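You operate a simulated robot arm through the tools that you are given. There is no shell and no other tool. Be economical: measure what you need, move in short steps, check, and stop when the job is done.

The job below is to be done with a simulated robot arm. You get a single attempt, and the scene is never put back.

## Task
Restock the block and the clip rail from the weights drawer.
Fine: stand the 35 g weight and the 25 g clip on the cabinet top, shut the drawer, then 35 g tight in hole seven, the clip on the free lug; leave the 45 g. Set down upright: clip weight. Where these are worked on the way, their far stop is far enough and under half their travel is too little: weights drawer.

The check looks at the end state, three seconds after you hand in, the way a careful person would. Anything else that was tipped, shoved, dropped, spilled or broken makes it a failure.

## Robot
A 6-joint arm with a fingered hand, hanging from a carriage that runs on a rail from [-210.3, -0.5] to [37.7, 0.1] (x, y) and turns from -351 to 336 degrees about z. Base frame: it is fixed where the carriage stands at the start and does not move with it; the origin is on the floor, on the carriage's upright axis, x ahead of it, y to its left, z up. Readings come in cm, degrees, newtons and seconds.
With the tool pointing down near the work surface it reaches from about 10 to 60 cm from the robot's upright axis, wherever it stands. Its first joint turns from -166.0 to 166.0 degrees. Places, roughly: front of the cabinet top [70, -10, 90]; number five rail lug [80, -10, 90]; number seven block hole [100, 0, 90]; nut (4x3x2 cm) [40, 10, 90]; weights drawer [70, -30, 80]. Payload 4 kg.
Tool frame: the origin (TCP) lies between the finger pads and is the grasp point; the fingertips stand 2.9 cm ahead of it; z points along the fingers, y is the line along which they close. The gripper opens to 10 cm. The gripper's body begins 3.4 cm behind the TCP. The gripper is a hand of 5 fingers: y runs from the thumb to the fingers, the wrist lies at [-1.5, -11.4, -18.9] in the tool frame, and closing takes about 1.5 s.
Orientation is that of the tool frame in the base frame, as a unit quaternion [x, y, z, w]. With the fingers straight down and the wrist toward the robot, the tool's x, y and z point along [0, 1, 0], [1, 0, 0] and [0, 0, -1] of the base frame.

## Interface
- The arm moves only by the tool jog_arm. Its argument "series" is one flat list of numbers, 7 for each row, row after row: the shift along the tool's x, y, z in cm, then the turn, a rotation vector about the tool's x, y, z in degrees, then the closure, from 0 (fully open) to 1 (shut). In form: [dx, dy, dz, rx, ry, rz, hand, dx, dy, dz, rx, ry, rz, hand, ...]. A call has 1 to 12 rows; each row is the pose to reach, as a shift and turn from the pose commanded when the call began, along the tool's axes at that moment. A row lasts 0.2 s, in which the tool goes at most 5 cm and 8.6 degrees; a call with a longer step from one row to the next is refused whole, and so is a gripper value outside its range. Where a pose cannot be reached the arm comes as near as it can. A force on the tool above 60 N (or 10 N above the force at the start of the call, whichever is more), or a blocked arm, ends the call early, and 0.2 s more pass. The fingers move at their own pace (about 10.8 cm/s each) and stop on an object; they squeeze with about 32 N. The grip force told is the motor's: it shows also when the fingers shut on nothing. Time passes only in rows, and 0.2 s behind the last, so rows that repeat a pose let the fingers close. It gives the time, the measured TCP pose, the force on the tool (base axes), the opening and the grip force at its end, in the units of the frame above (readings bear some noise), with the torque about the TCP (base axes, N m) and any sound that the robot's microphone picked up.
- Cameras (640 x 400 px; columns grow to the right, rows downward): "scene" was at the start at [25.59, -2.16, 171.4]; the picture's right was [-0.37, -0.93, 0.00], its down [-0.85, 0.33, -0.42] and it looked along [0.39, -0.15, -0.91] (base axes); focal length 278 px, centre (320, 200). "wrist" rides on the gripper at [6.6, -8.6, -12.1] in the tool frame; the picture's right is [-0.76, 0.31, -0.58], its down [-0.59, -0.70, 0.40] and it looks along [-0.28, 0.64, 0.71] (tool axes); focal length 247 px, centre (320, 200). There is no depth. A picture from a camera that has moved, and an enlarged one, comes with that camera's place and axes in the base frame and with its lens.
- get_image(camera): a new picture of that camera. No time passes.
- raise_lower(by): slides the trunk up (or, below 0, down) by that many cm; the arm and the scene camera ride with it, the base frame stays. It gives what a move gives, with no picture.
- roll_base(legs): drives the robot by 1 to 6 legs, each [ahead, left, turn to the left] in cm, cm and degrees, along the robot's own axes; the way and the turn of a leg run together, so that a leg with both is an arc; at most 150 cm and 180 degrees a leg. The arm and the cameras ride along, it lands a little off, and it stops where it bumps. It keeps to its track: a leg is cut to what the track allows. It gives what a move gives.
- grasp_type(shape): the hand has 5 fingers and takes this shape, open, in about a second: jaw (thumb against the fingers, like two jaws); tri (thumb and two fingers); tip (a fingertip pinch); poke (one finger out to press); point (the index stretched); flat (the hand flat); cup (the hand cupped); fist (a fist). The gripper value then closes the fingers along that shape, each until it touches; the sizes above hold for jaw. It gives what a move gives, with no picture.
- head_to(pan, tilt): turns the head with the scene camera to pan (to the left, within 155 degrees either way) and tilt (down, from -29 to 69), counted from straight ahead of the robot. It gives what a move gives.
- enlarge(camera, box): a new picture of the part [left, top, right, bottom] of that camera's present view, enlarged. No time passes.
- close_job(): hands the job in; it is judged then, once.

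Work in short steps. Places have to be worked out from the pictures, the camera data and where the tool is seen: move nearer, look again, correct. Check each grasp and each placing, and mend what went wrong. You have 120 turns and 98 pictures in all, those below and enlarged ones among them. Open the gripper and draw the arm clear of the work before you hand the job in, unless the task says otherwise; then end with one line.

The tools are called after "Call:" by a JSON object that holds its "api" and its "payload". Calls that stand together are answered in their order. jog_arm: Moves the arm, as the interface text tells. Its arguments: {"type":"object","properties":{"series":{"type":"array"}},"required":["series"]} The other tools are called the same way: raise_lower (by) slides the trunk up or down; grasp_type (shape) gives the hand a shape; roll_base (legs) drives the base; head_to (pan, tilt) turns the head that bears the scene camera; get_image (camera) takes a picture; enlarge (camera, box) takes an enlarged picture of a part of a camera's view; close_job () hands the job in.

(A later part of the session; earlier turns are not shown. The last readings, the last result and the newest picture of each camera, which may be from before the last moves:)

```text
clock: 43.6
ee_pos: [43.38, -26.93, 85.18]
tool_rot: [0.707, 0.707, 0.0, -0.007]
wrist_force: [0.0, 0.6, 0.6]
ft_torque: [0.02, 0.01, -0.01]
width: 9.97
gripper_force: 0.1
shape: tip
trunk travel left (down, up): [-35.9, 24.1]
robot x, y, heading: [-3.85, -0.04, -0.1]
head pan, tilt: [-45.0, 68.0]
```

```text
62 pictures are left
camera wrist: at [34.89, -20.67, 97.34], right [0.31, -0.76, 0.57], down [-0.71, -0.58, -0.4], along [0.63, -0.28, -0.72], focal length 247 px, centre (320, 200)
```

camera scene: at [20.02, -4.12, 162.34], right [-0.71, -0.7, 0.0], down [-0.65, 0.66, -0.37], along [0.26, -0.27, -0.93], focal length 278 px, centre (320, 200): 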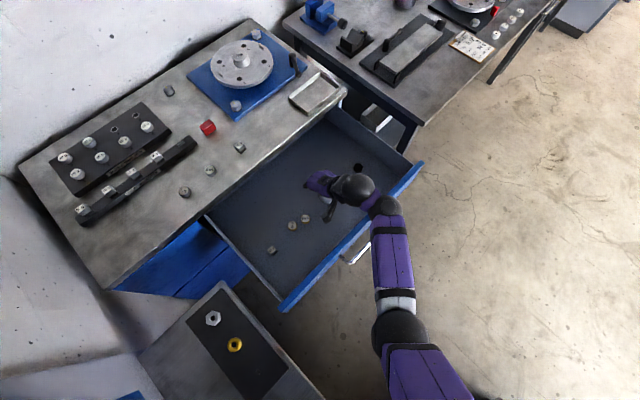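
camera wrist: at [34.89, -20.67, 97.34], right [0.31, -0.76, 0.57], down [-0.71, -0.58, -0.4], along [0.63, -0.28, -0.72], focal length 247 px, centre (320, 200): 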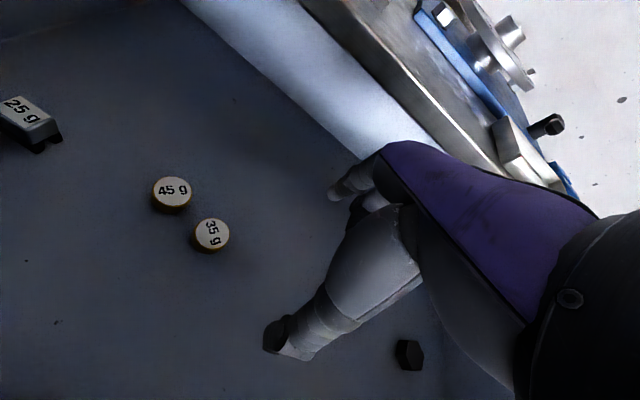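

The 35 g is now at about [44.05, -21.4], 5.5 cm clear of the 45 g. I try the "tri" shape partly closed in the air to see where its tips meet before going down.

Call:
{"api": "grasp_type", "payload": {"shape": "tri"}}

Call:
{"api": "get_image", "payload": {"camera": "wrist"}}

Call:
{"api": "jog_arm", "payload": {"series": [0, 0, 0, 0, 0, 0, 0.7, 0, 0, 0, 0, 0, 0, 0.7, 0, 0, 0, 0, 0, 0, 0.7, 0, 0, 0, 0, 0, 0, 0.7, 0, 0, 0, 0, 0, 0, 0.7]}}

Call:
{"api": "get_image", "payload": {"camera": "wrist"}}

```text
clock: 44.5
ee_pos: [43.25, -26.95, 85.13]
tool_rot: [0.707, 0.707, 0.0, -0.008]
wrist_force: [-0.3, -1.2, 0.9]
ft_torque: [0.01, 0.02, 0.01]
width: 9.99
gripper_force: 0.1
shape: tri
trunk travel left (down, up): [-35.9, 24.1]
robot x, y, heading: [-4.63, 0.27, -0.3]
head pan, tilt: [-45.0, 68.0]
```

```text
61 pictures are left
camera wrist: at [34.89, -20.67, 97.34], right [0.31, -0.76, 0.57], down [-0.71, -0.58, -0.4], along [0.63, -0.28, -0.72], focal length 247 px, centre (320, 200)
```

wrist: 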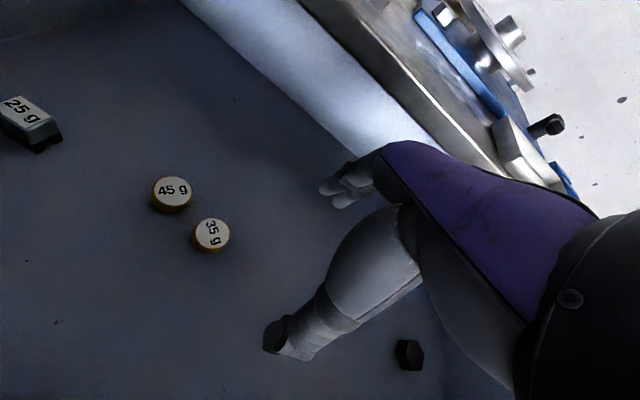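

```text
clock: 45.7
ee_pos: [43.29, -26.89, 85.05]
tool_rot: [0.707, 0.707, -0.001, -0.007]
wrist_force: [0.0, 0.5, -0.5]
ft_torque: [0.03, 0.04, 0.0]
width: 3.07
gripper_force: 0.0
shape: tri
trunk travel left (down, up): [-35.9, 24.1]
robot x, y, heading: [-4.01, -0.26, -0.2]
head pan, tilt: [-45.0, 68.0]
```

```text
60 pictures are left
camera wrist: at [34.88, -20.67, 97.34], right [0.31, -0.76, 0.57], down [-0.71, -0.58, -0.4], along [0.63, -0.28, -0.72], focal length 247 px, centre (320, 200)
```

wrist: 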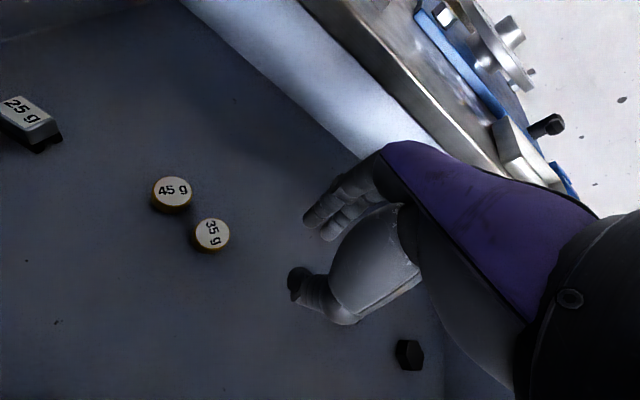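

With tri, the tips meet at about 3 cm below the TCP, right under it. I open and go over the 35 g, down to z≈78.

Call:
{"api": "jog_arm", "payload": {"series": [2, 0.3, 0, 0, 0, 0, 0.3, 4, 0.6, 2, 0, 0, 0, 0, 5.5, 0.75, 4.5, 0, 0, 0, 0, 5.5, 0.75, 7, 0, 0, 0, 0, 5.5, 0.75, 7, 0, 0, 0, 0]}}

Call:
{"api": "get_image", "payload": {"camera": "wrist"}}

```text
clock: 46.9
ee_pos: [44.03, -21.32, 78.08]
tool_rot: [0.707, 0.707, 0.001, -0.007]
wrist_force: [-0.7, 0.3, -0.1]
ft_torque: [-0.03, 0.03, -0.02]
width: 9.97
gripper_force: 0.0
shape: tri
trunk travel left (down, up): [-35.9, 24.1]
robot x, y, heading: [-3.93, 0.1, -0.4]
head pan, tilt: [-45.0, 68.0]
```

```text
59 pictures are left
camera wrist: at [35.58, -15.11, 90.28], right [0.31, -0.76, 0.57], down [-0.71, -0.58, -0.4], along [0.63, -0.28, -0.72], focal length 247 px, centre (320, 200)
```

wrist: 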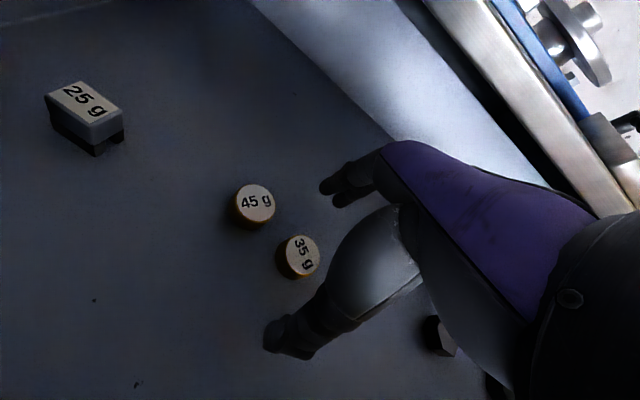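

Alignment matches the pinch point well. I descend 1.7 cm more and close.

Call:
{"api": "jog_arm", "payload": {"series": [0, 0, 0.9, 0, 0, 0, 0, 0, 0, 1.7, 0, 0, 0, 0, 0, 0, 1.7, 0, 0, 0, 0]}}

Call:
{"api": "jog_arm", "payload": {"series": [0, 0, 0, 0, 0, 0, 0.5, 0, 0, 0, 0, 0, 0, 0.8, 0, 0, 0, 0, 0, 0, 1, 0, 0, 0, 0, 0, 0, 1, 0, 0, 0, 0, 0, 0, 1, 0, 0, 0, 0, 0, 0, 1, 0, 0, 0, 0, 0, 0, 1]}}

Call:
{"api": "enlarge", "payload": {"camera": "wrist", "box": [220, 150, 420, 350]}}

```text
clock: 47.7
ee_pos: [44.2, -21.4, 76.47]
tool_rot: [0.707, 0.708, 0.002, -0.006]
wrist_force: [-1.0, 0.1, 9.2]
ft_torque: [-0.07, -0.49, -0.03]
width: 9.94
gripper_force: 0.0
shape: tri
trunk travel left (down, up): [-35.9, 24.1]
robot x, y, heading: [-3.95, 0.14, -0.3]
head pan, tilt: [-45.0, 68.0]
```

```text
clock: 49.3
ee_pos: [44.38, -21.58, 76.66]
tool_rot: [0.707, 0.707, 0.001, -0.006]
wrist_force: [0.8, -1.4, 21.8]
ft_torque: [0.13, -0.31, -0.09]
width: 2.46
gripper_force: 31.7
shape: tri
trunk travel left (down, up): [-35.9, 24.1]
robot x, y, heading: [-4.12, 0.03, -0.2]
head pan, tilt: [-45.0, 68.0]
```

```text
2.00 times, centred on (320, 250) of wrist
camera zoom: at [35.86, -15.21, 88.75], right [0.31, -0.76, 0.57], down [-0.71, -0.59, -0.4], along [0.64, -0.28, -0.72], focal length 494 px, centre (320, 100)
```

zoom: 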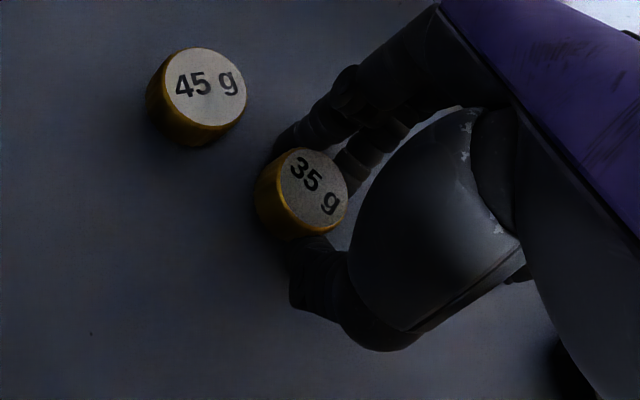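

A good three-finger grip on the 35 g (2.46 cm). I lift it straight up.

Call:
{"api": "jog_arm", "payload": {"series": [0, 0, -1, 0, 0, 0, 1, 0, 0, -3, 0, 0, 0, 1, 0, 0, -7, 0, 0, 0, 1, 0, 0, -11, 0, 0, 0, 1, 0, 0, -15, 0, 0, 0, 1, 0, 0, -19, 0, 0, 0, 1, 0, 0, -23, 0, 0, 0, 1, 0, 0, -23, 0, 0, 0, 1]}}

Call:
{"api": "get_image", "payload": {"camera": "wrist"}}

Call:
{"api": "head_to", "payload": {"pan": -20, "tilt": 58}}

Call:
{"api": "get_image", "payload": {"camera": "scene"}}

```text
clock: 51.1
ee_pos: [45.49, -21.83, 97.82]
tool_rot: [0.707, 0.707, 0.0, -0.007]
wrist_force: [0.3, -0.2, 0.1]
ft_torque: [-0.01, -0.02, 0.01]
width: 2.32
gripper_force: 32.1
shape: tri
out of reach, approached as far as the arm can: row 7, 8
trunk travel left (down, up): [-35.9, 24.1]
robot x, y, heading: [-3.88, -0.27, -0.5]
head pan, tilt: [-45.0, 68.0]
```

```text
57 pictures are left
camera wrist: at [37.16, -15.66, 109.92], right [0.31, -0.76, 0.57], down [-0.71, -0.58, -0.4], along [0.64, -0.28, -0.72], focal length 247 px, centre (320, 200)
```

wrist: 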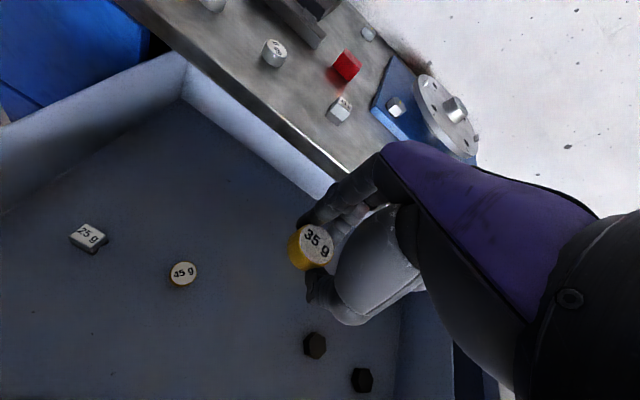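

```text
clock: 52.0
ee_pos: [45.58, -21.88, 97.65]
tool_rot: [0.707, 0.707, 0.001, -0.007]
wrist_force: [0.1, -0.2, -0.3]
ft_torque: [-0.04, -0.03, 0.03]
width: 2.31
gripper_force: 31.6
shape: tri
trunk travel left (down, up): [-35.9, 24.1]
robot x, y, heading: [-3.91, -0.18, -0.4]
head pan, tilt: [-20.0, 58.0]
```

```text
56 pictures are left
camera scene: at [22.47, -2.47, 163.43], right [-0.35, -0.94, 0.0], down [-0.8, 0.3, -0.53], along [0.5, -0.18, -0.85], focal length 278 px, centre (320, 200)
```

scene: 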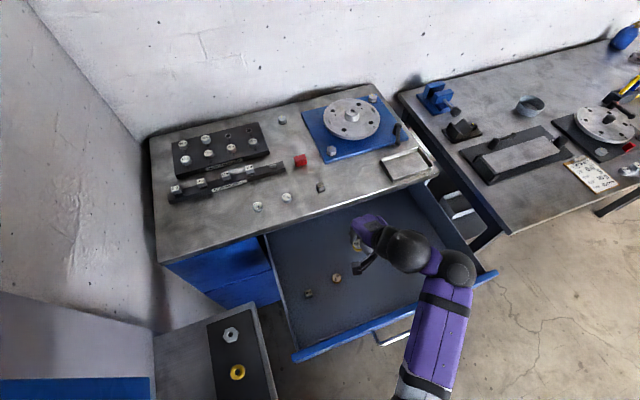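

The weight is secured. Before driving nearer to the open drawer I look back at the robot's own body to judge clearance.

Call:
{"api": "head_to", "payload": {"pan": 100, "tilt": 69}}

Call:
{"api": "get_image", "payload": {"camera": "scene"}}

```text
clock: 54.0
ee_pos: [45.56, -22.05, 97.64]
tool_rot: [0.707, 0.707, 0.0, -0.008]
wrist_force: [0.3, -0.2, 0.1]
ft_torque: [0.03, -0.02, 0.0]
width: 2.33
gripper_force: 31.6
shape: tri
trunk travel left (down, up): [-35.9, 24.1]
robot x, y, heading: [-3.84, 0.27, -0.2]
head pan, tilt: [100.0, 68.8]
```

```text
55 pictures are left
camera scene: at [15.08, 5.44, 162.26], right [0.99, 0.17, 0.0], down [0.16, -0.92, -0.36], along [-0.06, 0.36, -0.93], focal length 278 px, centre (320, 200)
```

scene: 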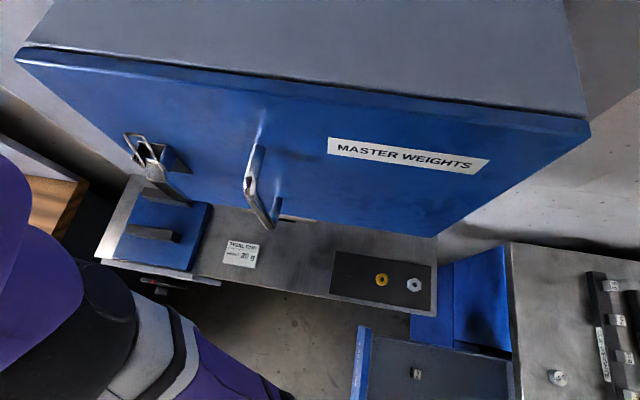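

The body is slim and clear of the drawer. I raise 6 cm, drive 16 cm forward, and swing the hand left to the free front area of the top (about [66.5, 10]).

Call:
{"api": "raise_lower", "payload": {"by": 6}}

Call:
{"api": "roll_base", "payload": {"legs": [[16, 0, 0]]}}

Call:
{"api": "jog_arm", "payload": {"series": [4.5, 0.7, 0, 0, 0, 0, 1, 9, 1.4, 0, 0, 0, 0, 1, 13.5, 2.1, 0, 0, 0, 0, 1, 18, 2.8, 0, 0, 0, 0, 1, 22.5, 3.5, 0, 0, 0, 0, 1, 27, 4.2, 0, 0, 0, 0, 1, 31.5, 4.9, 0, 0, 0, 0, 1, 31.5, 4.9, 0, 0, 0, 0, 1]}}

Call:
{"api": "head_to", "payload": {"pan": 0, "tilt": 62}}

Call:
{"api": "get_image", "payload": {"camera": "scene"}}

Call:
{"api": "get_image", "payload": {"camera": "wrist"}}

```text
clock: 55.0
ee_pos: [45.69, -21.93, 103.71]
tool_rot: [0.707, 0.707, 0.0, -0.006]
wrist_force: [0.1, -0.1, -0.5]
ft_torque: [0.02, -0.02, 0.03]
width: 2.32
gripper_force: 32.3
shape: tri
trunk travel left (down, up): [-41.9, 18.1]
robot x, y, heading: [-3.73, 0.14, -0.2]
head pan, tilt: [100.0, 68.8]
```

```text
clock: 56.4
ee_pos: [61.4, -21.88, 103.66]
tool_rot: [0.707, 0.707, 0.001, -0.006]
wrist_force: [-0.3, 0.3, -0.5]
ft_torque: [-0.01, -0.01, 0.03]
width: 2.31
gripper_force: 32.0
shape: tri
trunk travel left (down, up): [-41.9, 18.1]
robot x, y, heading: [11.96, -0.08, -0.4]
head pan, tilt: [100.0, 68.8]
```

```text
clock: 58.2
ee_pos: [66.53, 9.49, 103.85]
tool_rot: [0.707, 0.707, -0.001, -0.006]
wrist_force: [-0.1, 1.3, -0.5]
ft_torque: [-0.03, -0.03, 0.0]
width: 2.24
gripper_force: 31.7
shape: tri
trunk travel left (down, up): [-41.9, 18.1]
robot x, y, heading: [11.94, 0.07, -0.2]
head pan, tilt: [100.0, 68.8]
```

```text
clock: 60.0
ee_pos: [66.5, 9.36, 103.97]
tool_rot: [0.706, 0.708, 0.0, -0.006]
wrist_force: [0.1, 0.4, 0.0]
ft_torque: [-0.01, 0.01, 0.0]
width: 2.25
gripper_force: 32.3
shape: tri
trunk travel left (down, up): [-41.9, 18.1]
robot x, y, heading: [11.86, 0.36, -0.1]
head pan, tilt: [0.0, 62.0]
```

```text
54 pictures are left
camera scene: at [38.33, -0.08, 168.97], right [-0.01, -1.0, 0.0], down [-0.88, 0.0, -0.47], along [0.47, 0.0, -0.88], focal length 278 px, centre (320, 200)
```

scene: 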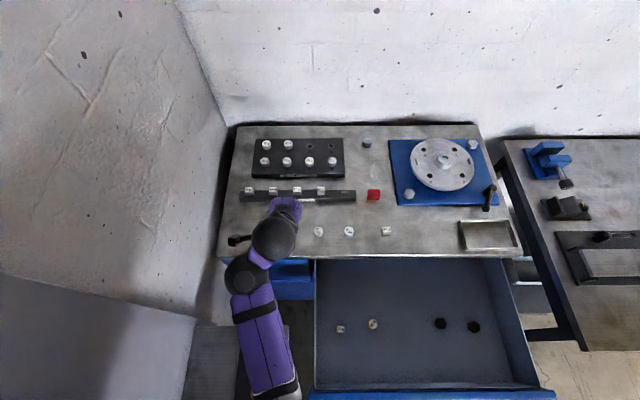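

```text
53 pictures are left
camera wrist: at [57.97, 15.72, 116.08], right [0.31, -0.76, 0.57], down [-0.7, -0.59, -0.4], along [0.64, -0.28, -0.72], focal length 247 px, centre (320, 200)
```

wrist: 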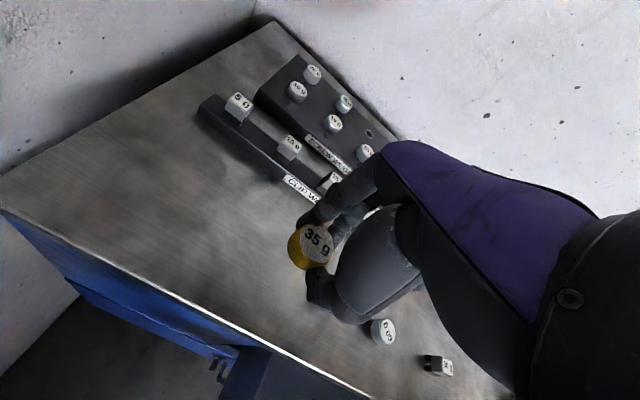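

The 35 g is upright in the grip above a clear spot. I descend, first to z≈96.

Call:
{"api": "jog_arm", "payload": {"series": [0, 0, 3, 0, 0, 0, 1, 0, 0, 6, 0, 0, 0, 1, 0, 0, 8, 0, 0, 0, 1, 0, 0, 8, 0, 0, 0, 1]}}

Call:
{"api": "jog_arm", "payload": {"series": [0, 0, 0.3, 0, 0, 0, 1, 0, 0, 0.6, 0, 0, 0, 1, 0, 0, 0.9, 0, 0, 0, 1]}}

Call:
{"api": "get_image", "payload": {"camera": "wrist"}}

```text
clock: 61.0
ee_pos: [66.36, 9.59, 96.06]
tool_rot: [0.708, 0.706, 0.0, -0.007]
wrist_force: [0.0, -0.1, -0.2]
ft_torque: [-0.01, 0.01, -0.01]
width: 2.25
gripper_force: 31.3
shape: tri
trunk travel left (down, up): [-41.9, 18.1]
robot x, y, heading: [12.31, -0.02, -0.2]
head pan, tilt: [0.0, 62.0]
```

```text
clock: 61.8
ee_pos: [66.34, 9.59, 95.0]
tool_rot: [0.707, 0.707, 0.001, -0.007]
wrist_force: [0.4, 0.1, -1.0]
ft_torque: [0.03, -0.03, 0.01]
width: 2.24
gripper_force: 31.9
shape: tri
trunk travel left (down, up): [-41.9, 18.1]
robot x, y, heading: [11.61, 0.11, -0.4]
head pan, tilt: [0.0, 62.0]
```

```text
52 pictures are left
camera wrist: at [57.89, 15.91, 107.27], right [0.31, -0.76, 0.57], down [-0.71, -0.58, -0.4], along [0.63, -0.28, -0.72], focal length 247 px, centre (320, 200)
```

wrist: 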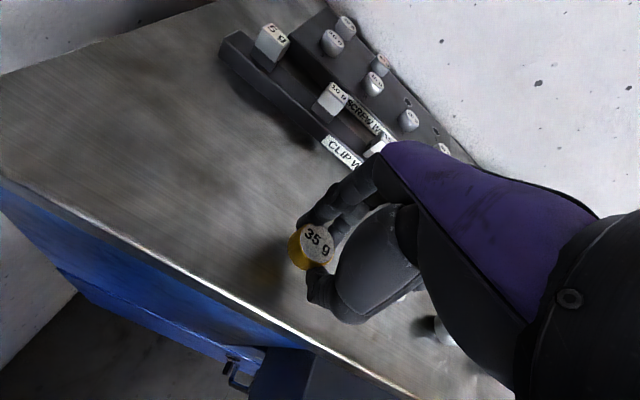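

No contact yet and the shadow is close; I keep going down in small steps.

Call:
{"api": "jog_arm", "payload": {"series": [0, 0, 0.3, 0, 0, 0, 1, 0, 0, 0.6, 0, 0, 0, 1]}}

Call:
{"api": "jog_arm", "payload": {"series": [0, 0, 0.25, 0, 0, 0, 1, 0, 0, 0.5, 0, 0, 0, 1]}}

Call:
{"api": "jog_arm", "payload": {"series": [0, 0, 0.2, 0, 0, 0, 1, 0, 0, 0.4, 0, 0, 0, 1]}}

```text
clock: 62.4
ee_pos: [66.33, 9.52, 94.44]
tool_rot: [0.707, 0.707, 0.0, -0.006]
wrist_force: [0.2, 0.4, -0.3]
ft_torque: [-0.02, 0.02, 0.0]
width: 2.25
gripper_force: 31.5
shape: tri
trunk travel left (down, up): [-41.9, 18.1]
robot x, y, heading: [12.11, -0.44, -0.5]
head pan, tilt: [0.0, 62.0]
```

```text
clock: 63.0
ee_pos: [66.26, 9.69, 94.07]
tool_rot: [0.708, 0.707, 0.0, -0.007]
wrist_force: [-0.6, -0.1, -0.1]
ft_torque: [-0.02, 0.01, -0.04]
width: 2.27
gripper_force: 31.8
shape: tri
trunk travel left (down, up): [-41.9, 18.1]
robot x, y, heading: [11.87, 0.11, -0.4]
head pan, tilt: [0.0, 62.0]
```

```text
clock: 63.6
ee_pos: [66.43, 9.79, 93.66]
tool_rot: [0.708, 0.706, 0.0, -0.007]
wrist_force: [-1.0, -0.3, -0.5]
ft_torque: [0.0, 0.0, 0.02]
width: 2.25
gripper_force: 31.7
shape: tri
trunk travel left (down, up): [-41.9, 18.1]
robot x, y, heading: [11.97, -0.21, -0.3]
head pan, tilt: [0.0, 62.0]
```

Call:
{"api": "jog_arm", "payload": {"series": [0, 0, 0.25, 0, 0, 0, 1, 0, 0, 0.5, 0, 0, 0, 1]}}

Call:
{"api": "jog_arm", "payload": {"series": [0, 0, 0.2, 0, 0, 0, 1, 0, 0, 0.4, 0, 0, 0, 1]}}

Call:
{"api": "enlarge", "payload": {"camera": "wrist", "box": [220, 150, 420, 350]}}

```text
clock: 64.2
ee_pos: [66.27, 9.73, 93.05]
tool_rot: [0.708, 0.707, 0.0, -0.007]
wrist_force: [0.3, 0.4, -0.4]
ft_torque: [0.03, 0.01, 0.0]
width: 2.25
gripper_force: 31.7
shape: tri
trunk travel left (down, up): [-41.9, 18.1]
robot x, y, heading: [12.26, -0.28, -0.5]
head pan, tilt: [0.0, 62.0]
```

```text
clock: 64.8
ee_pos: [66.44, 9.62, 93.01]
tool_rot: [0.708, 0.706, 0.002, -0.006]
wrist_force: [-2.1, -1.9, 9.1]
ft_torque: [0.02, -0.07, -0.05]
width: 2.17
gripper_force: 32.5
shape: tri
trunk travel left (down, up): [-41.9, 18.1]
robot x, y, heading: [11.81, 0.1, -0.3]
head pan, tilt: [0.0, 62.0]
```

```text
2.00 times, centred on (320, 250) of wrist
camera zoom: at [57.94, 15.98, 105.03], right [0.31, -0.76, 0.57], down [-0.71, -0.58, -0.4], along [0.64, -0.28, -0.72], focal length 494 px, centre (320, 100)
```

zoom: 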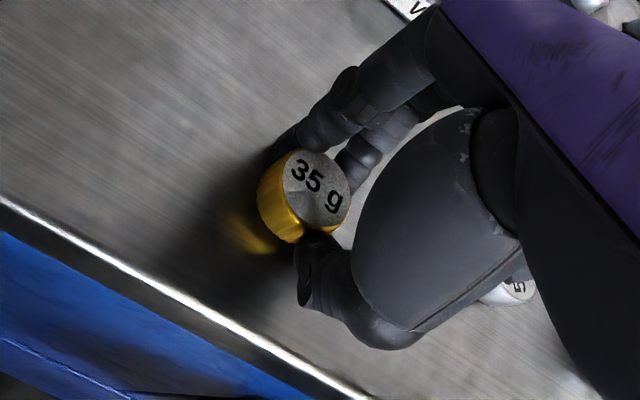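

Contact at TCP z=93.0, so the weight rests on the top. I open gently and rise.

Call:
{"api": "jog_arm", "payload": {"series": [0, 0, -0.1, 0, 0, 0, 0.7, 0, 0, -0.2, 0, 0, 0, 0.5, 0, 0, -0.3, 0, 0, 0, 0.3, 0, 0, -0.5, 0, 0, 0, 0.3, 0, 0, -2, 0, 0, 0, 0.2, 0, 0, -5, 0, 0, 0, 0, 0, 0, -9, 0, 0, 0, 0, 0, 0, -9, 0, 0, 0, 0]}}

Call:
{"api": "get_image", "payload": {"camera": "wrist"}}

```text
clock: 66.6
ee_pos: [66.44, 9.74, 101.78]
tool_rot: [0.707, 0.707, 0.0, -0.007]
wrist_force: [0.2, -0.6, -0.2]
ft_torque: [0.01, -0.02, 0.01]
width: 9.97
gripper_force: 0.1
shape: tri
trunk travel left (down, up): [-41.9, 18.1]
robot x, y, heading: [12.38, -0.11, -0.1]
head pan, tilt: [0.0, 62.0]
```

```text
50 pictures are left
camera wrist: at [58.0, 15.94, 113.97], right [0.31, -0.76, 0.57], down [-0.71, -0.58, -0.4], along [0.64, -0.28, -0.72], focal length 247 px, centre (320, 200)
```

wrist: 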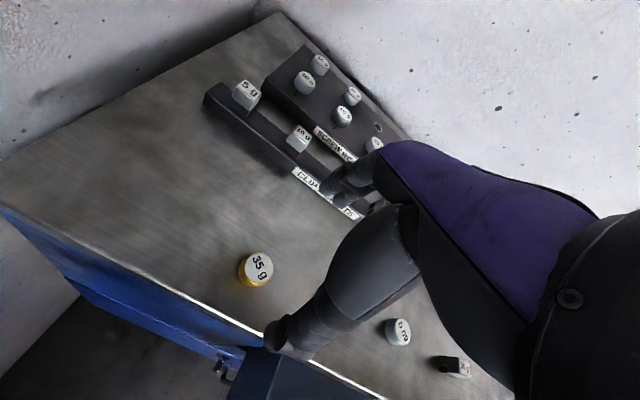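

The 35 g stands upright on the top. Next is the 25 g clip: in the drawer at about [44.6, -5.3], about 2 cm along x and 2.5 cm along y, so the present hand orientation fits. I back up and move over it.

Call:
{"api": "roll_base", "payload": {"legs": [[-17, 0, 0]]}}

Call:
{"api": "raise_lower", "payload": {"by": -7}}

Call:
{"api": "jog_arm", "payload": {"series": [-4.5, -1.5, 0, 0, 0, 0, 0, -9, -3, 0, 0, 0, 0, 0, -13.5, -4.5, 2, 0, 0, 0, 0, -15, -4.8, 6, 0, 0, 0, 0, -15, -4.8, 10, 0, 0, 0, 0, -15, -4.8, 14, 0, 0, 0, 0, -15, -4.8, 14, 0, 0, 0, 0]}}

Call:
{"api": "get_image", "payload": {"camera": "wrist"}}

Call:
{"api": "enlarge", "payload": {"camera": "scene", "box": [220, 220, 420, 345]}}

```text
clock: 68.0
ee_pos: [49.76, 9.94, 101.82]
tool_rot: [0.706, 0.708, 0.001, -0.007]
wrist_force: [-0.3, 0.3, 0.8]
ft_torque: [0.01, -0.04, 0.0]
width: 9.98
gripper_force: 0.0
shape: tri
trunk travel left (down, up): [-41.9, 18.1]
robot x, y, heading: [-4.77, -0.12, -0.2]
head pan, tilt: [0.0, 62.0]
```

```text
clock: 69.1
ee_pos: [49.69, 9.92, 94.82]
tool_rot: [0.706, 0.708, 0.001, -0.008]
wrist_force: [0.4, -0.1, 0.2]
ft_torque: [0.02, 0.03, 0.01]
width: 9.99
gripper_force: 0.1
shape: tri
trunk travel left (down, up): [-34.9, 25.1]
robot x, y, heading: [-4.98, 0.12, -0.1]
head pan, tilt: [0.0, 62.0]
```

```text
refused: row 3 steps farther than a row can; nothing moved
```

```text
49 pictures are left
camera wrist: at [41.23, 16.09, 106.96], right [0.31, -0.76, 0.57], down [-0.7, -0.59, -0.4], along [0.64, -0.27, -0.72], focal length 247 px, centre (320, 200)
```

wrist: 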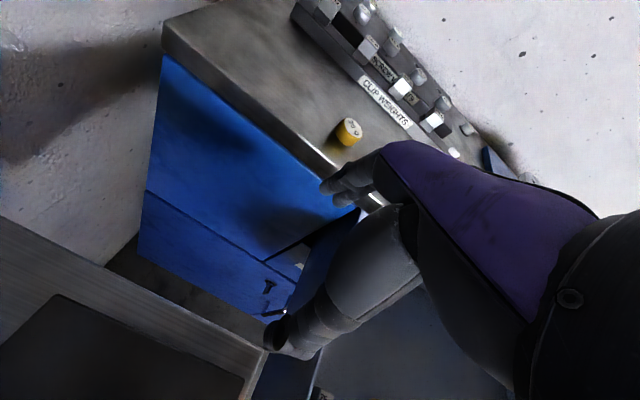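

```text
3.20 times, centred on (320, 282) of scene
camera zoom: at [21.62, 0.0, 161.97], right [0.0, -1.0, 0.0], down [-0.88, 0.0, -0.47], along [0.47, 0.0, -0.88], focal length 891 px, centre (320, -64)
```

zoom: 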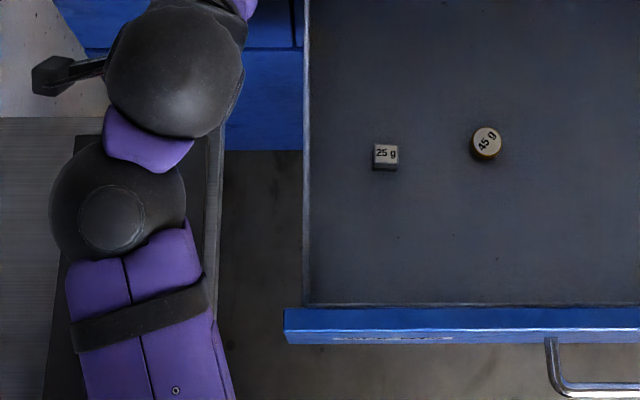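

One step was too long; I redo it with shorter rows: sideways first at height, then down over the clip.

Call:
{"api": "jog_arm", "payload": {"series": [-4, -1.3, 0, 0, 0, 0, 0, -8, -2.6, 0, 0, 0, 0, 0, -12, -4, 0, 0, 0, 0, 0, -15.9, -5.3, 0, 0, 0, 0, 0, -15.9, -5.3, 4.8, 0, 0, 0, 0, -15.9, -5.3, 9.6, 0, 0, 0, 0, -15.9, -5.3, 14.4, 0, 0, 0, 0, -15.9, -5.3, 14.4, 0, 0, 0, 0]}}

Call:
{"api": "get_image", "payload": {"camera": "wrist"}}

Call:
{"api": "enlarge", "payload": {"camera": "scene", "box": [280, 220, 440, 320]}}

```text
clock: 70.9
ee_pos: [44.21, -5.89, 80.14]
tool_rot: [0.706, 0.708, 0.001, -0.006]
wrist_force: [0.7, -0.5, -0.7]
ft_torque: [0.0, 0.02, -0.01]
width: 10.01
gripper_force: 0.1
shape: tri
trunk travel left (down, up): [-34.9, 25.1]
robot x, y, heading: [-4.82, 0.15, 0.2]
head pan, tilt: [0.0, 62.0]
```

```text
47 pictures are left
camera wrist: at [35.72, 0.48, 92.29], right [0.31, -0.76, 0.57], down [-0.7, -0.59, -0.4], along [0.64, -0.27, -0.72], focal length 247 px, centre (320, 200)
```

wrist: 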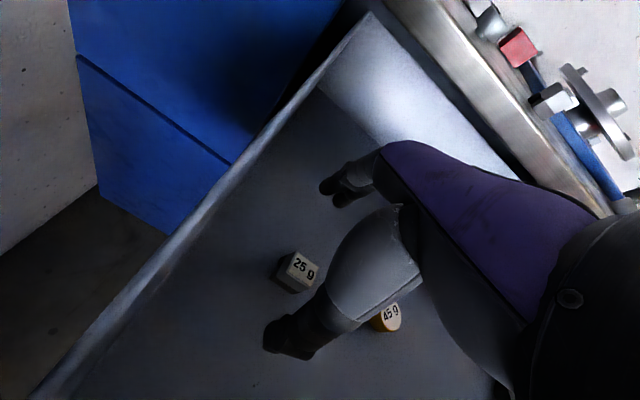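

```text
4.00 times, centred on (360, 270) of scene
camera zoom: at [21.61, 0.0, 161.96], right [0.0, -1.0, 0.0], down [-0.88, 0.0, -0.47], along [0.47, 0.0, -0.88], focal length 1114 px, centre (160, -80)
```

zoom: 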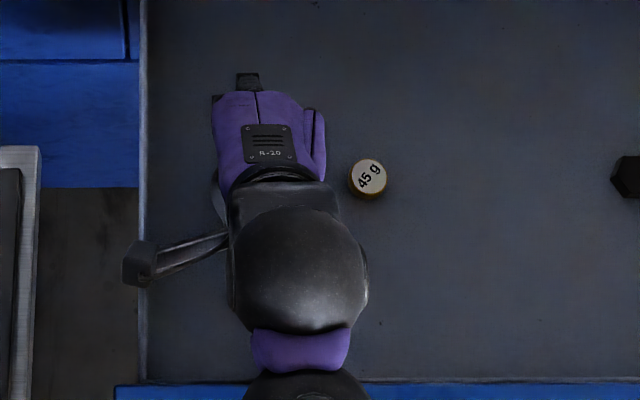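

The clip seems about 0.8 cm further to −y than the TCP. I correct and descend to z≈77.5.

Call:
{"api": "jog_arm", "payload": {"series": [-0.8, 0, 1.3, 0, 0, 0, 0, -0.8, 0, 2.6, 0, 0, 0, 0, -0.8, 0, 2.6, 0, 0, 0, 0]}}

Call:
{"api": "enlarge", "payload": {"camera": "wrist", "box": [220, 150, 420, 350]}}

```text
clock: 71.7
ee_pos: [44.36, -6.59, 77.61]
tool_rot: [0.706, 0.708, 0.0, -0.007]
wrist_force: [-0.9, -1.2, 0.8]
ft_torque: [0.01, -0.01, -0.01]
width: 9.96
gripper_force: 0.0
shape: tri
trunk travel left (down, up): [-34.9, 25.1]
robot x, y, heading: [-4.91, 0.04, -0.2]
head pan, tilt: [0.0, 62.0]
```

```text
2.00 times, centred on (320, 250) of wrist
camera zoom: at [35.83, -0.36, 89.76], right [0.31, -0.76, 0.57], down [-0.7, -0.59, -0.4], along [0.64, -0.27, -0.72], focal length 494 px, centre (320, 100)
```

zoom: 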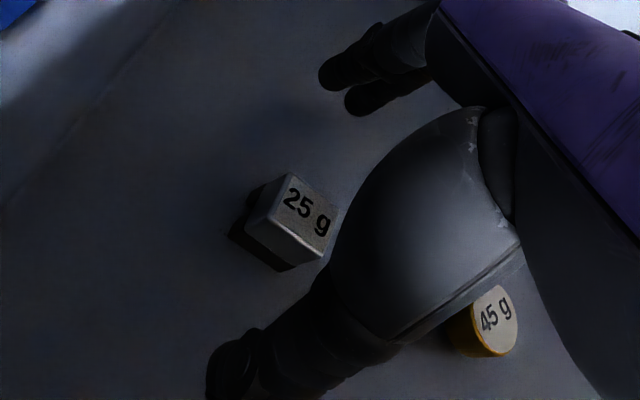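

Well placed now. I descend 1.0 cm and close.

Call:
{"api": "jog_arm", "payload": {"series": [0, 0, 0.5, 0, 0, 0, 0, 0, 0, 1.0, 0, 0, 0, 0, 0, 0, 1.0, 0, 0, 0, 0.5, 0, 0, 1.0, 0, 0, 0, 0.8, 0, 0, 1.0, 0, 0, 0, 1, 0, 0, 1.0, 0, 0, 0, 1, 0, 0, 1.0, 0, 0, 0, 1, 0, 0, 1.0, 0, 0, 0, 1]}}

Call:
{"api": "enlarge", "payload": {"camera": "wrist", "box": [220, 150, 420, 350]}}

```text
clock: 73.5
ee_pos: [44.34, -6.61, 76.69]
tool_rot: [0.706, 0.708, 0.001, -0.007]
wrist_force: [-0.8, 0.0, 0.4]
ft_torque: [-0.01, 0.05, 0.02]
width: 1.51
gripper_force: 32.0
shape: tri
trunk travel left (down, up): [-34.9, 25.1]
robot x, y, heading: [-5.17, 0.08, 0.1]
head pan, tilt: [0.0, 62.0]
```

```text
2.00 times, centred on (320, 250) of wrist
camera zoom: at [35.86, -0.43, 88.84], right [0.31, -0.76, 0.57], down [-0.7, -0.59, -0.4], along [0.64, -0.27, -0.72], focal length 494 px, centre (320, 100)
```

zoom: 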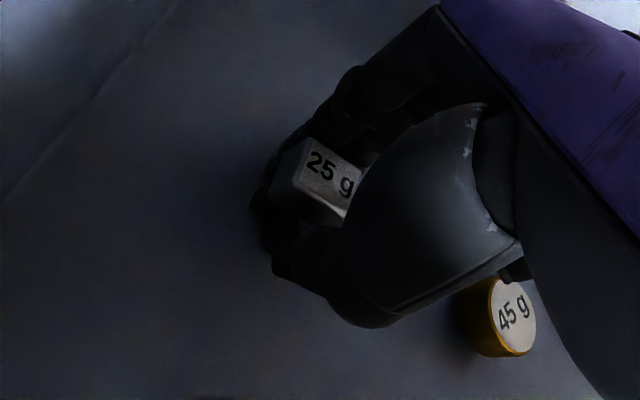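

Clip gripped (1.5 cm). I lift, raise the trunk, and check.

Call:
{"api": "jog_arm", "payload": {"series": [0, 0, -1, 0, 0, 0, 1, 0, 0, -3, 0, 0, 0, 1, 0, 0, -7, 0, 0, 0, 1, 0, 0, -11, 0, 0, 0, 1, 0, 0, -15, 0, 0, 0, 1, 0, 0, -18, 0, 0, 0, 1, 0, 0, -18, 0, 0, 0, 1]}}

Call:
{"api": "raise_lower", "payload": {"by": 8}}

Call:
{"api": "get_image", "payload": {"camera": "wrist"}}

```text
clock: 75.1
ee_pos: [44.35, -6.83, 94.79]
tool_rot: [0.706, 0.708, 0.0, -0.007]
wrist_force: [0.0, 0.2, 0.0]
ft_torque: [0.02, 0.02, -0.02]
width: 1.43
gripper_force: 31.8
shape: tri
trunk travel left (down, up): [-34.9, 25.1]
robot x, y, heading: [-4.47, -0.06, 0.4]
head pan, tilt: [0.0, 62.0]
```

```text
clock: 76.3
ee_pos: [44.32, -6.81, 102.78]
tool_rot: [0.706, 0.708, 0.001, -0.007]
wrist_force: [0.0, 0.1, 0.1]
ft_torque: [0.01, -0.03, -0.01]
width: 1.44
gripper_force: 31.0
shape: tri
trunk travel left (down, up): [-42.9, 17.1]
robot x, y, heading: [-4.81, 0.0, -0.2]
head pan, tilt: [0.0, 62.0]
```

```text
43 pictures are left
camera wrist: at [35.86, -0.53, 114.94], right [0.31, -0.76, 0.57], down [-0.7, -0.59, -0.4], along [0.64, -0.27, -0.72], focal length 247 px, centre (320, 200)
```

wrist: 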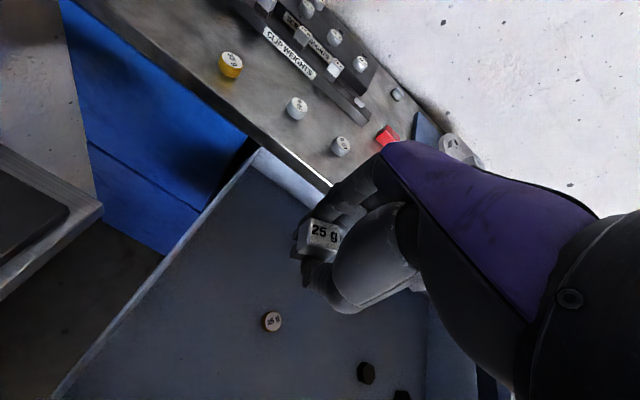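

Clip is level in the grip. I drive forward and take it to the free spot at about [67, 19].

Call:
{"api": "roll_base", "payload": {"legs": [[17, 0, 0]]}}

Call:
{"api": "jog_arm", "payload": {"series": [4.4, 0.9, 0, 0, 0, 0, 1, 8.8, 1.8, 0, 0, 0, 0, 1, 13.2, 2.7, 0, 0, 0, 0, 1, 17.6, 3.6, 0, 0, 0, 0, 1, 22, 4.5, 0, 0, 0, 0, 1, 25.8, 5.3, 0, 0, 0, 0, 1, 25.8, 5.3, 4, 0, 0, 0, 1, 25.8, 5.3, 8, 0, 0, 0, 1, 25.8, 5.3, 8, 0, 0, 0, 1]}}

Call:
{"api": "get_image", "payload": {"camera": "wrist"}}

```text
clock: 77.8
ee_pos: [61.17, -6.81, 102.81]
tool_rot: [0.707, 0.707, 0.0, -0.008]
wrist_force: [0.3, 0.4, 0.4]
ft_torque: [0.0, 0.0, 0.02]
width: 1.45
gripper_force: 31.7
shape: tri
trunk travel left (down, up): [-42.9, 17.1]
robot x, y, heading: [12.13, -0.05, -0.5]
head pan, tilt: [0.0, 62.0]
```

```text
clock: 79.8
ee_pos: [66.28, 18.88, 94.96]
tool_rot: [0.707, 0.707, 0.001, -0.006]
wrist_force: [-0.6, 0.2, -1.0]
ft_torque: [0.01, 0.0, 0.0]
width: 1.42
gripper_force: 32.2
shape: tri
trunk travel left (down, up): [-42.9, 17.1]
robot x, y, heading: [11.83, -0.0, -0.5]
head pan, tilt: [0.0, 62.0]
```

```text
42 pictures are left
camera wrist: at [57.88, 25.11, 107.22], right [0.31, -0.76, 0.57], down [-0.71, -0.58, -0.4], along [0.64, -0.28, -0.72], focal length 247 px, centre (320, 200)
```

wrist: 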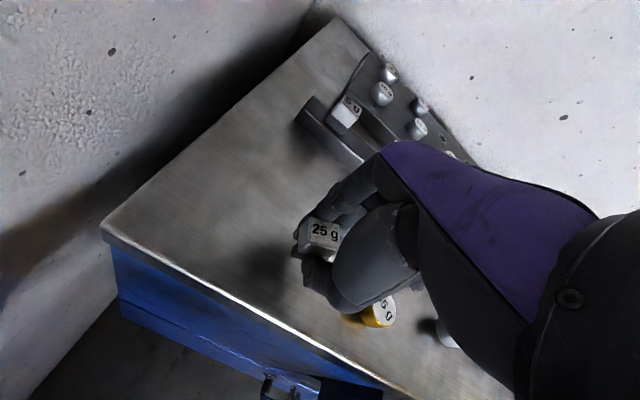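

I lower in steps toward the expected contact near z≈93.1.

Call:
{"api": "jog_arm", "payload": {"series": [0, 0, 0.7, 0, 0, 0, 1, 0, 0, 1.4, 0, 0, 0, 1, 0, 0, 1.4, 0, 0, 0, 1]}}

Call:
{"api": "jog_arm", "payload": {"series": [0, 0, 0.2, 0, 0, 0, 1, 0, 0, 0.4, 0, 0, 0, 1]}}

Call:
{"api": "jog_arm", "payload": {"series": [0, 0, 0.15, 0, 0, 0, 1, 0, 0, 0.3, 0, 0, 0, 1]}}

```text
clock: 80.6
ee_pos: [66.23, 18.92, 93.57]
tool_rot: [0.707, 0.707, 0.001, -0.007]
wrist_force: [0.2, 0.1, 0.0]
ft_torque: [0.0, -0.02, -0.05]
width: 1.42
gripper_force: 32.1
shape: tri
trunk travel left (down, up): [-42.9, 17.1]
robot x, y, heading: [11.9, -0.25, -0.4]
head pan, tilt: [0.0, 62.0]
```

```text
clock: 81.2
ee_pos: [66.37, 19.0, 93.23]
tool_rot: [0.707, 0.707, 0.001, -0.006]
wrist_force: [0.4, -0.5, -0.7]
ft_torque: [0.02, 0.0, 0.0]
width: 1.43
gripper_force: 32.4
shape: tri
trunk travel left (down, up): [-42.9, 17.1]
robot x, y, heading: [12.09, 0.08, -0.2]
head pan, tilt: [0.0, 62.0]
```

```text
clock: 81.8
ee_pos: [66.35, 19.02, 93.09]
tool_rot: [0.707, 0.707, 0.001, -0.006]
wrist_force: [-0.8, -0.3, 4.4]
ft_torque: [-0.02, 0.0, 0.0]
width: 1.42
gripper_force: 31.6
shape: tri
trunk travel left (down, up): [-42.9, 17.1]
robot x, y, heading: [11.82, -0.46, -0.4]
head pan, tilt: [0.0, 62.0]
```

Contact (4.4 N) at z=93.1. I release and rise, then check both.

Call:
{"api": "jog_arm", "payload": {"series": [0, 0, 0, 0, 0, 0, 0.8, 0, 0, -0.1, 0, 0, 0, 0.6, 0, 0, -0.2, 0, 0, 0, 0.4, 0, 0, -0.4, 0, 0, 0, 0.3, 0, 0, -2, 0, 0, 0, 0.2, 0, 0, -5, 0, 0, 0, 0, 0, 0, -9, 0, 0, 0, 0, 0, 0, -9, 0, 0, 0, 0]}}

Call:
{"api": "get_image", "payload": {"camera": "wrist"}}

```text
clock: 83.6
ee_pos: [66.22, 18.83, 102.08]
tool_rot: [0.707, 0.707, 0.0, -0.007]
wrist_force: [0.8, -0.1, -0.7]
ft_torque: [-0.01, 0.02, 0.01]
width: 10.0
gripper_force: 0.0
shape: tri
trunk travel left (down, up): [-42.9, 17.1]
robot x, y, heading: [12.05, -0.22, -0.3]
head pan, tilt: [0.0, 62.0]
```

```text
41 pictures are left
camera wrist: at [57.79, 25.18, 114.19], right [0.31, -0.76, 0.57], down [-0.71, -0.59, -0.4], along [0.64, -0.28, -0.72], focal length 247 px, centre (320, 200)
```

wrist: 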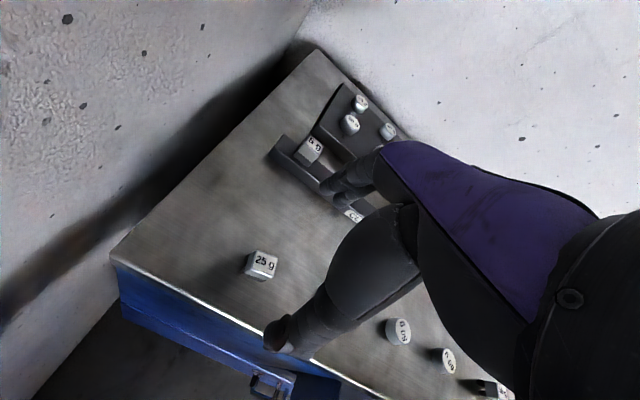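

Both pieces stand on the top. Now I move the hand right, back the base up beyond the drawer, and form a fist to push the drawer shut on its handle.

Call:
{"api": "jog_arm", "payload": {"series": [-4.6, -1.3, 0, 0, 0, 0, 0, -9.2, -2.6, 0, 0, 0, 0, 0, -13.8, -4, 0, 0, 0, 0, 0, -18.4, -5.3, 0, 0, 0, 0, 0, -23, -6.6, 0, 0, 0, 0, 0, -27.6, -8, 0, 0, 0, 0, 0, -32.2, -9, 0, 0, 0, 0, 0, -36.8, -10, 0, 0, 0, 0, 0, -41.4, -11, 0, 0, 0, 0, 0, -45.8, -12, 0, 0, 0, 0, 0, -45.8, -12, 0, 0, 0, 0, 0]}}

Call:
{"api": "roll_base", "payload": {"legs": [[-45, 0, 0]]}}

Call:
{"api": "grasp_type", "payload": {"shape": "fist"}}

Call:
{"api": "raise_lower", "payload": {"by": -9}}

Call:
{"api": "head_to", "payload": {"pan": -30, "tilt": 60}}

Call:
{"api": "get_image", "payload": {"camera": "scene"}}

```text
clock: 86.0
ee_pos: [54.65, -26.94, 100.67]
tool_rot: [0.707, 0.707, 0.001, -0.006]
wrist_force: [0.8, -0.3, 0.8]
ft_torque: [0.01, 0.01, 0.0]
width: 10.01
gripper_force: 0.1
shape: tri
out of reach, approached as far as the arm can: row 9, 10, 11
trunk travel left (down, up): [-42.9, 17.1]
robot x, y, heading: [11.57, -0.04, -0.3]
head pan, tilt: [0.0, 62.0]
```

```text
clock: 88.7
ee_pos: [10.41, -26.39, 100.59]
tool_rot: [0.703, 0.711, 0.0, -0.005]
wrist_force: [-0.2, 0.1, 0.5]
ft_torque: [0.02, -0.02, 0.01]
width: 9.99
gripper_force: 0.0
shape: tri
trunk travel left (down, up): [-42.9, 17.1]
robot x, y, heading: [-32.72, -0.21, 0.5]
head pan, tilt: [0.0, 62.0]
```

```text
clock: 89.6
ee_pos: [10.42, -26.32, 100.56]
tool_rot: [0.703, 0.711, 0.001, -0.005]
wrist_force: [0.2, 0.1, 0.3]
ft_torque: [-0.02, -0.02, -0.03]
width: 0.0
gripper_force: 0.1
shape: fist
trunk travel left (down, up): [-42.9, 17.1]
robot x, y, heading: [-32.53, -0.46, 0.4]
head pan, tilt: [0.0, 62.0]
```

```text
clock: 90.8
ee_pos: [10.47, -26.46, 91.55]
tool_rot: [0.703, 0.712, 0.0, -0.005]
wrist_force: [0.0, -0.1, -0.1]
ft_torque: [0.0, 0.01, 0.0]
width: 0.02
gripper_force: 0.1
shape: fist
trunk travel left (down, up): [-33.9, 26.1]
robot x, y, heading: [-32.29, -0.21, 0.5]
head pan, tilt: [0.0, 62.0]
```

```text
clock: 91.8
ee_pos: [10.43, -26.38, 91.59]
tool_rot: [0.703, 0.712, 0.0, -0.006]
wrist_force: [-0.8, -0.5, -1.0]
ft_torque: [-0.02, 0.01, 0.02]
width: 0.01
gripper_force: 0.0
shape: fist
trunk travel left (down, up): [-33.9, 26.1]
robot x, y, heading: [-32.74, -0.07, 0.5]
head pan, tilt: [-30.0, 60.0]
```

```text
40 pictures are left
camera scene: at [-6.91, -3.13, 161.19], right [-0.49, -0.87, 0.0], down [-0.75, 0.43, -0.5], along [0.44, -0.25, -0.87], focal length 278 px, centre (320, 200)
```

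scene: 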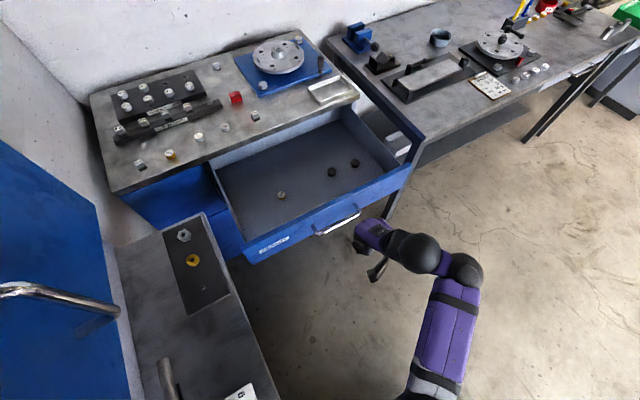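

The hand is clear in front of the drawer. I lower the fist to handle height.

Call:
{"api": "jog_arm", "payload": {"series": [0, 0, 4, 0, 0, 0, 1, 0, 0, 8, 0, 0, 0, 1, 0, 0, 12, 0, 0, 0, 1, 0, 0, 12, 0, 0, 0, 1]}}

Call:
{"api": "enlarge", "payload": {"camera": "scene", "box": [220, 150, 460, 300]}}

Call:
{"api": "get_image", "payload": {"camera": "wrist"}}

```text
clock: 92.8
ee_pos: [10.21, -26.17, 79.75]
tool_rot: [0.702, 0.712, 0.0, -0.005]
wrist_force: [-0.7, 0.0, 0.3]
ft_torque: [0.02, 0.01, 0.01]
width: 0.01
gripper_force: 0.1
shape: fist
trunk travel left (down, up): [-33.9, 26.1]
robot x, y, heading: [-32.56, -0.24, -0.0]
head pan, tilt: [-30.0, 60.0]
```

```text
2.67 times, centred on (340, 225) of scene
camera zoom: at [-6.92, -3.13, 161.19], right [-0.49, -0.87, 0.0], down [-0.75, 0.43, -0.5], along [0.44, -0.25, -0.87], focal length 742 px, centre (267, 133)
```

zoom: 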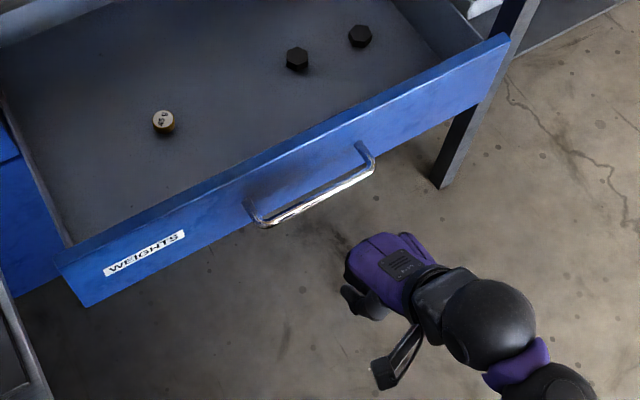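

```text
38 pictures are left
camera wrist: at [1.66, -20.01, 91.88], right [0.32, -0.76, 0.57], down [-0.7, -0.59, -0.4], along [0.64, -0.27, -0.72], focal length 247 px, centre (320, 200)
```

wrist: 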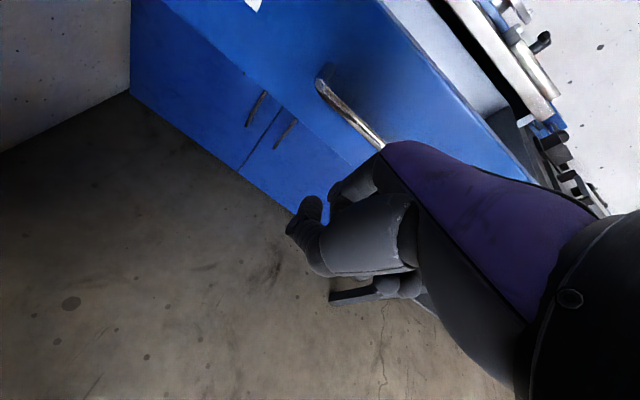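

The fist sits a bit high; I lower 4 cm more, then roll forward to push the drawer most of the way.

Call:
{"api": "jog_arm", "payload": {"series": [0, 0, 2, 0, 0, 0, 1, 0, 0, 4, 0, 0, 0, 1, 0, 0, 4, 0, 0, 0, 1]}}

Call:
{"api": "roll_base", "payload": {"legs": [[15, 0, 0]]}}

Call:
{"api": "get_image", "payload": {"camera": "scene"}}

```text
clock: 93.6
ee_pos: [10.14, -26.25, 75.54]
tool_rot: [0.702, 0.712, 0.001, -0.005]
wrist_force: [-0.3, -0.2, -0.1]
ft_torque: [-0.04, 0.0, 0.02]
width: 0.03
gripper_force: 0.0
shape: fist
trunk travel left (down, up): [-33.9, 26.1]
robot x, y, heading: [-32.91, -0.01, 0.3]
head pan, tilt: [-30.0, 60.0]
```

```text
clock: 95.0
ee_pos: [25.25, -26.21, 75.64]
tool_rot: [0.704, 0.711, 0.0, -0.006]
wrist_force: [-1.1, 0.9, -0.6]
ft_torque: [-0.02, 0.04, -0.02]
width: 0.0
gripper_force: 0.1
shape: fist
trunk travel left (down, up): [-33.9, 26.1]
robot x, y, heading: [-17.63, -0.03, 0.4]
head pan, tilt: [-30.0, 60.0]
```

```text
37 pictures are left
camera scene: at [8.2, -3.17, 161.2], right [-0.49, -0.87, 0.0], down [-0.75, 0.43, -0.5], along [0.43, -0.25, -0.87], focal length 278 px, centre (320, 200)
```

scene: 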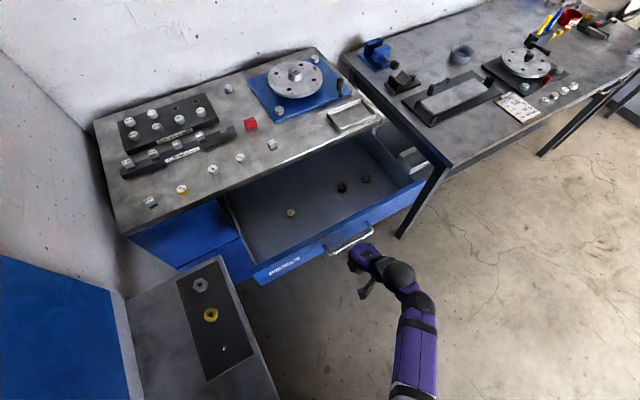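

It is pushing the drawer in. I continue 24 cm.

Call:
{"api": "roll_base", "payload": {"legs": [[24, 0, 0]]}}

Call:
{"api": "get_image", "payload": {"camera": "scene"}}

```text
clock: 96.7
ee_pos: [49.58, -26.03, 75.57]
tool_rot: [0.702, 0.713, 0.001, -0.005]
wrist_force: [-0.1, -0.1, -0.9]
ft_torque: [-0.01, 0.02, 0.0]
width: 0.0
gripper_force: 0.2
shape: fist
trunk travel left (down, up): [-33.9, 26.1]
robot x, y, heading: [6.55, 0.11, 1.0]
head pan, tilt: [-30.0, 60.0]
```

```text
36 pictures are left
camera scene: at [32.34, -2.99, 161.2], right [-0.49, -0.87, 0.0], down [-0.75, 0.42, -0.5], along [0.44, -0.25, -0.87], focal length 278 px, centre (320, 200)
```

scene: 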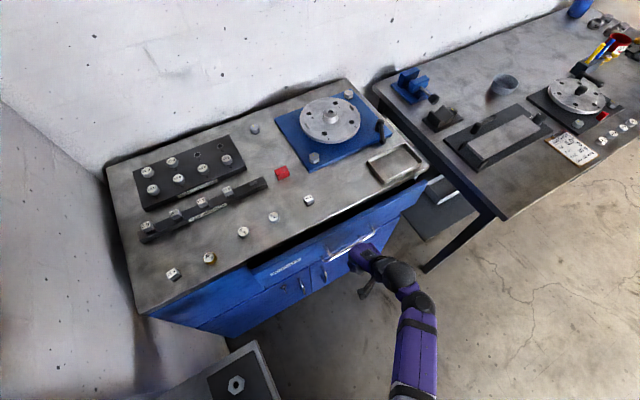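

Nearly shut. I push the last few centimetres with the arm until it stops.

Call:
{"api": "jog_arm", "payload": {"series": [0, 1.2, 0, 0, 0, 0, 1, 0, 2.4, 0, 0, 0, 0, 1, 0, 3.6, 0, 0, 0, 0, 1, 0, 4.8, 0, 0, 0, 0, 1, 0, 6, 0, 0, 0, 0, 1, 0, 6.5, 0, 0, 0, 0, 1]}}

Call:
{"api": "enlarge", "payload": {"camera": "scene", "box": [180, 140, 440, 310]}}

```text
clock: 97.9
ee_pos: [53.65, -26.18, 75.28]
tool_rot: [0.703, 0.711, -0.002, -0.01]
wrist_force: [-40.4, 5.1, 23.4]
ft_torque: [-0.55, -2.91, -0.2]
width: 0.0
gripper_force: 0.1
shape: fist
trunk travel left (down, up): [-33.9, 26.1]
robot x, y, heading: [6.51, -0.03, 0.5]
head pan, tilt: [-30.0, 60.0]
stopped in row 5: the force on the tool passed its limit at 72 N (the readings are from after the stop); the commanded pose is now the measured one
```

```text
2.35 times, centred on (310, 225) of scene
camera zoom: at [31.85, -3.03, 161.1], right [-0.49, -0.87, 0.0], down [-0.76, 0.43, -0.5], along [0.43, -0.25, -0.87], focal length 655 px, centre (344, 141)
```

zoom: 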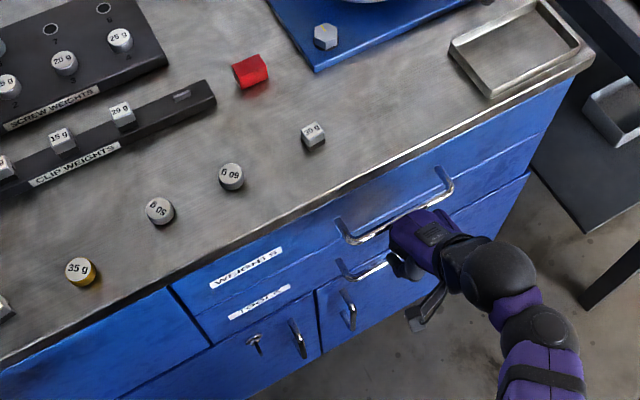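

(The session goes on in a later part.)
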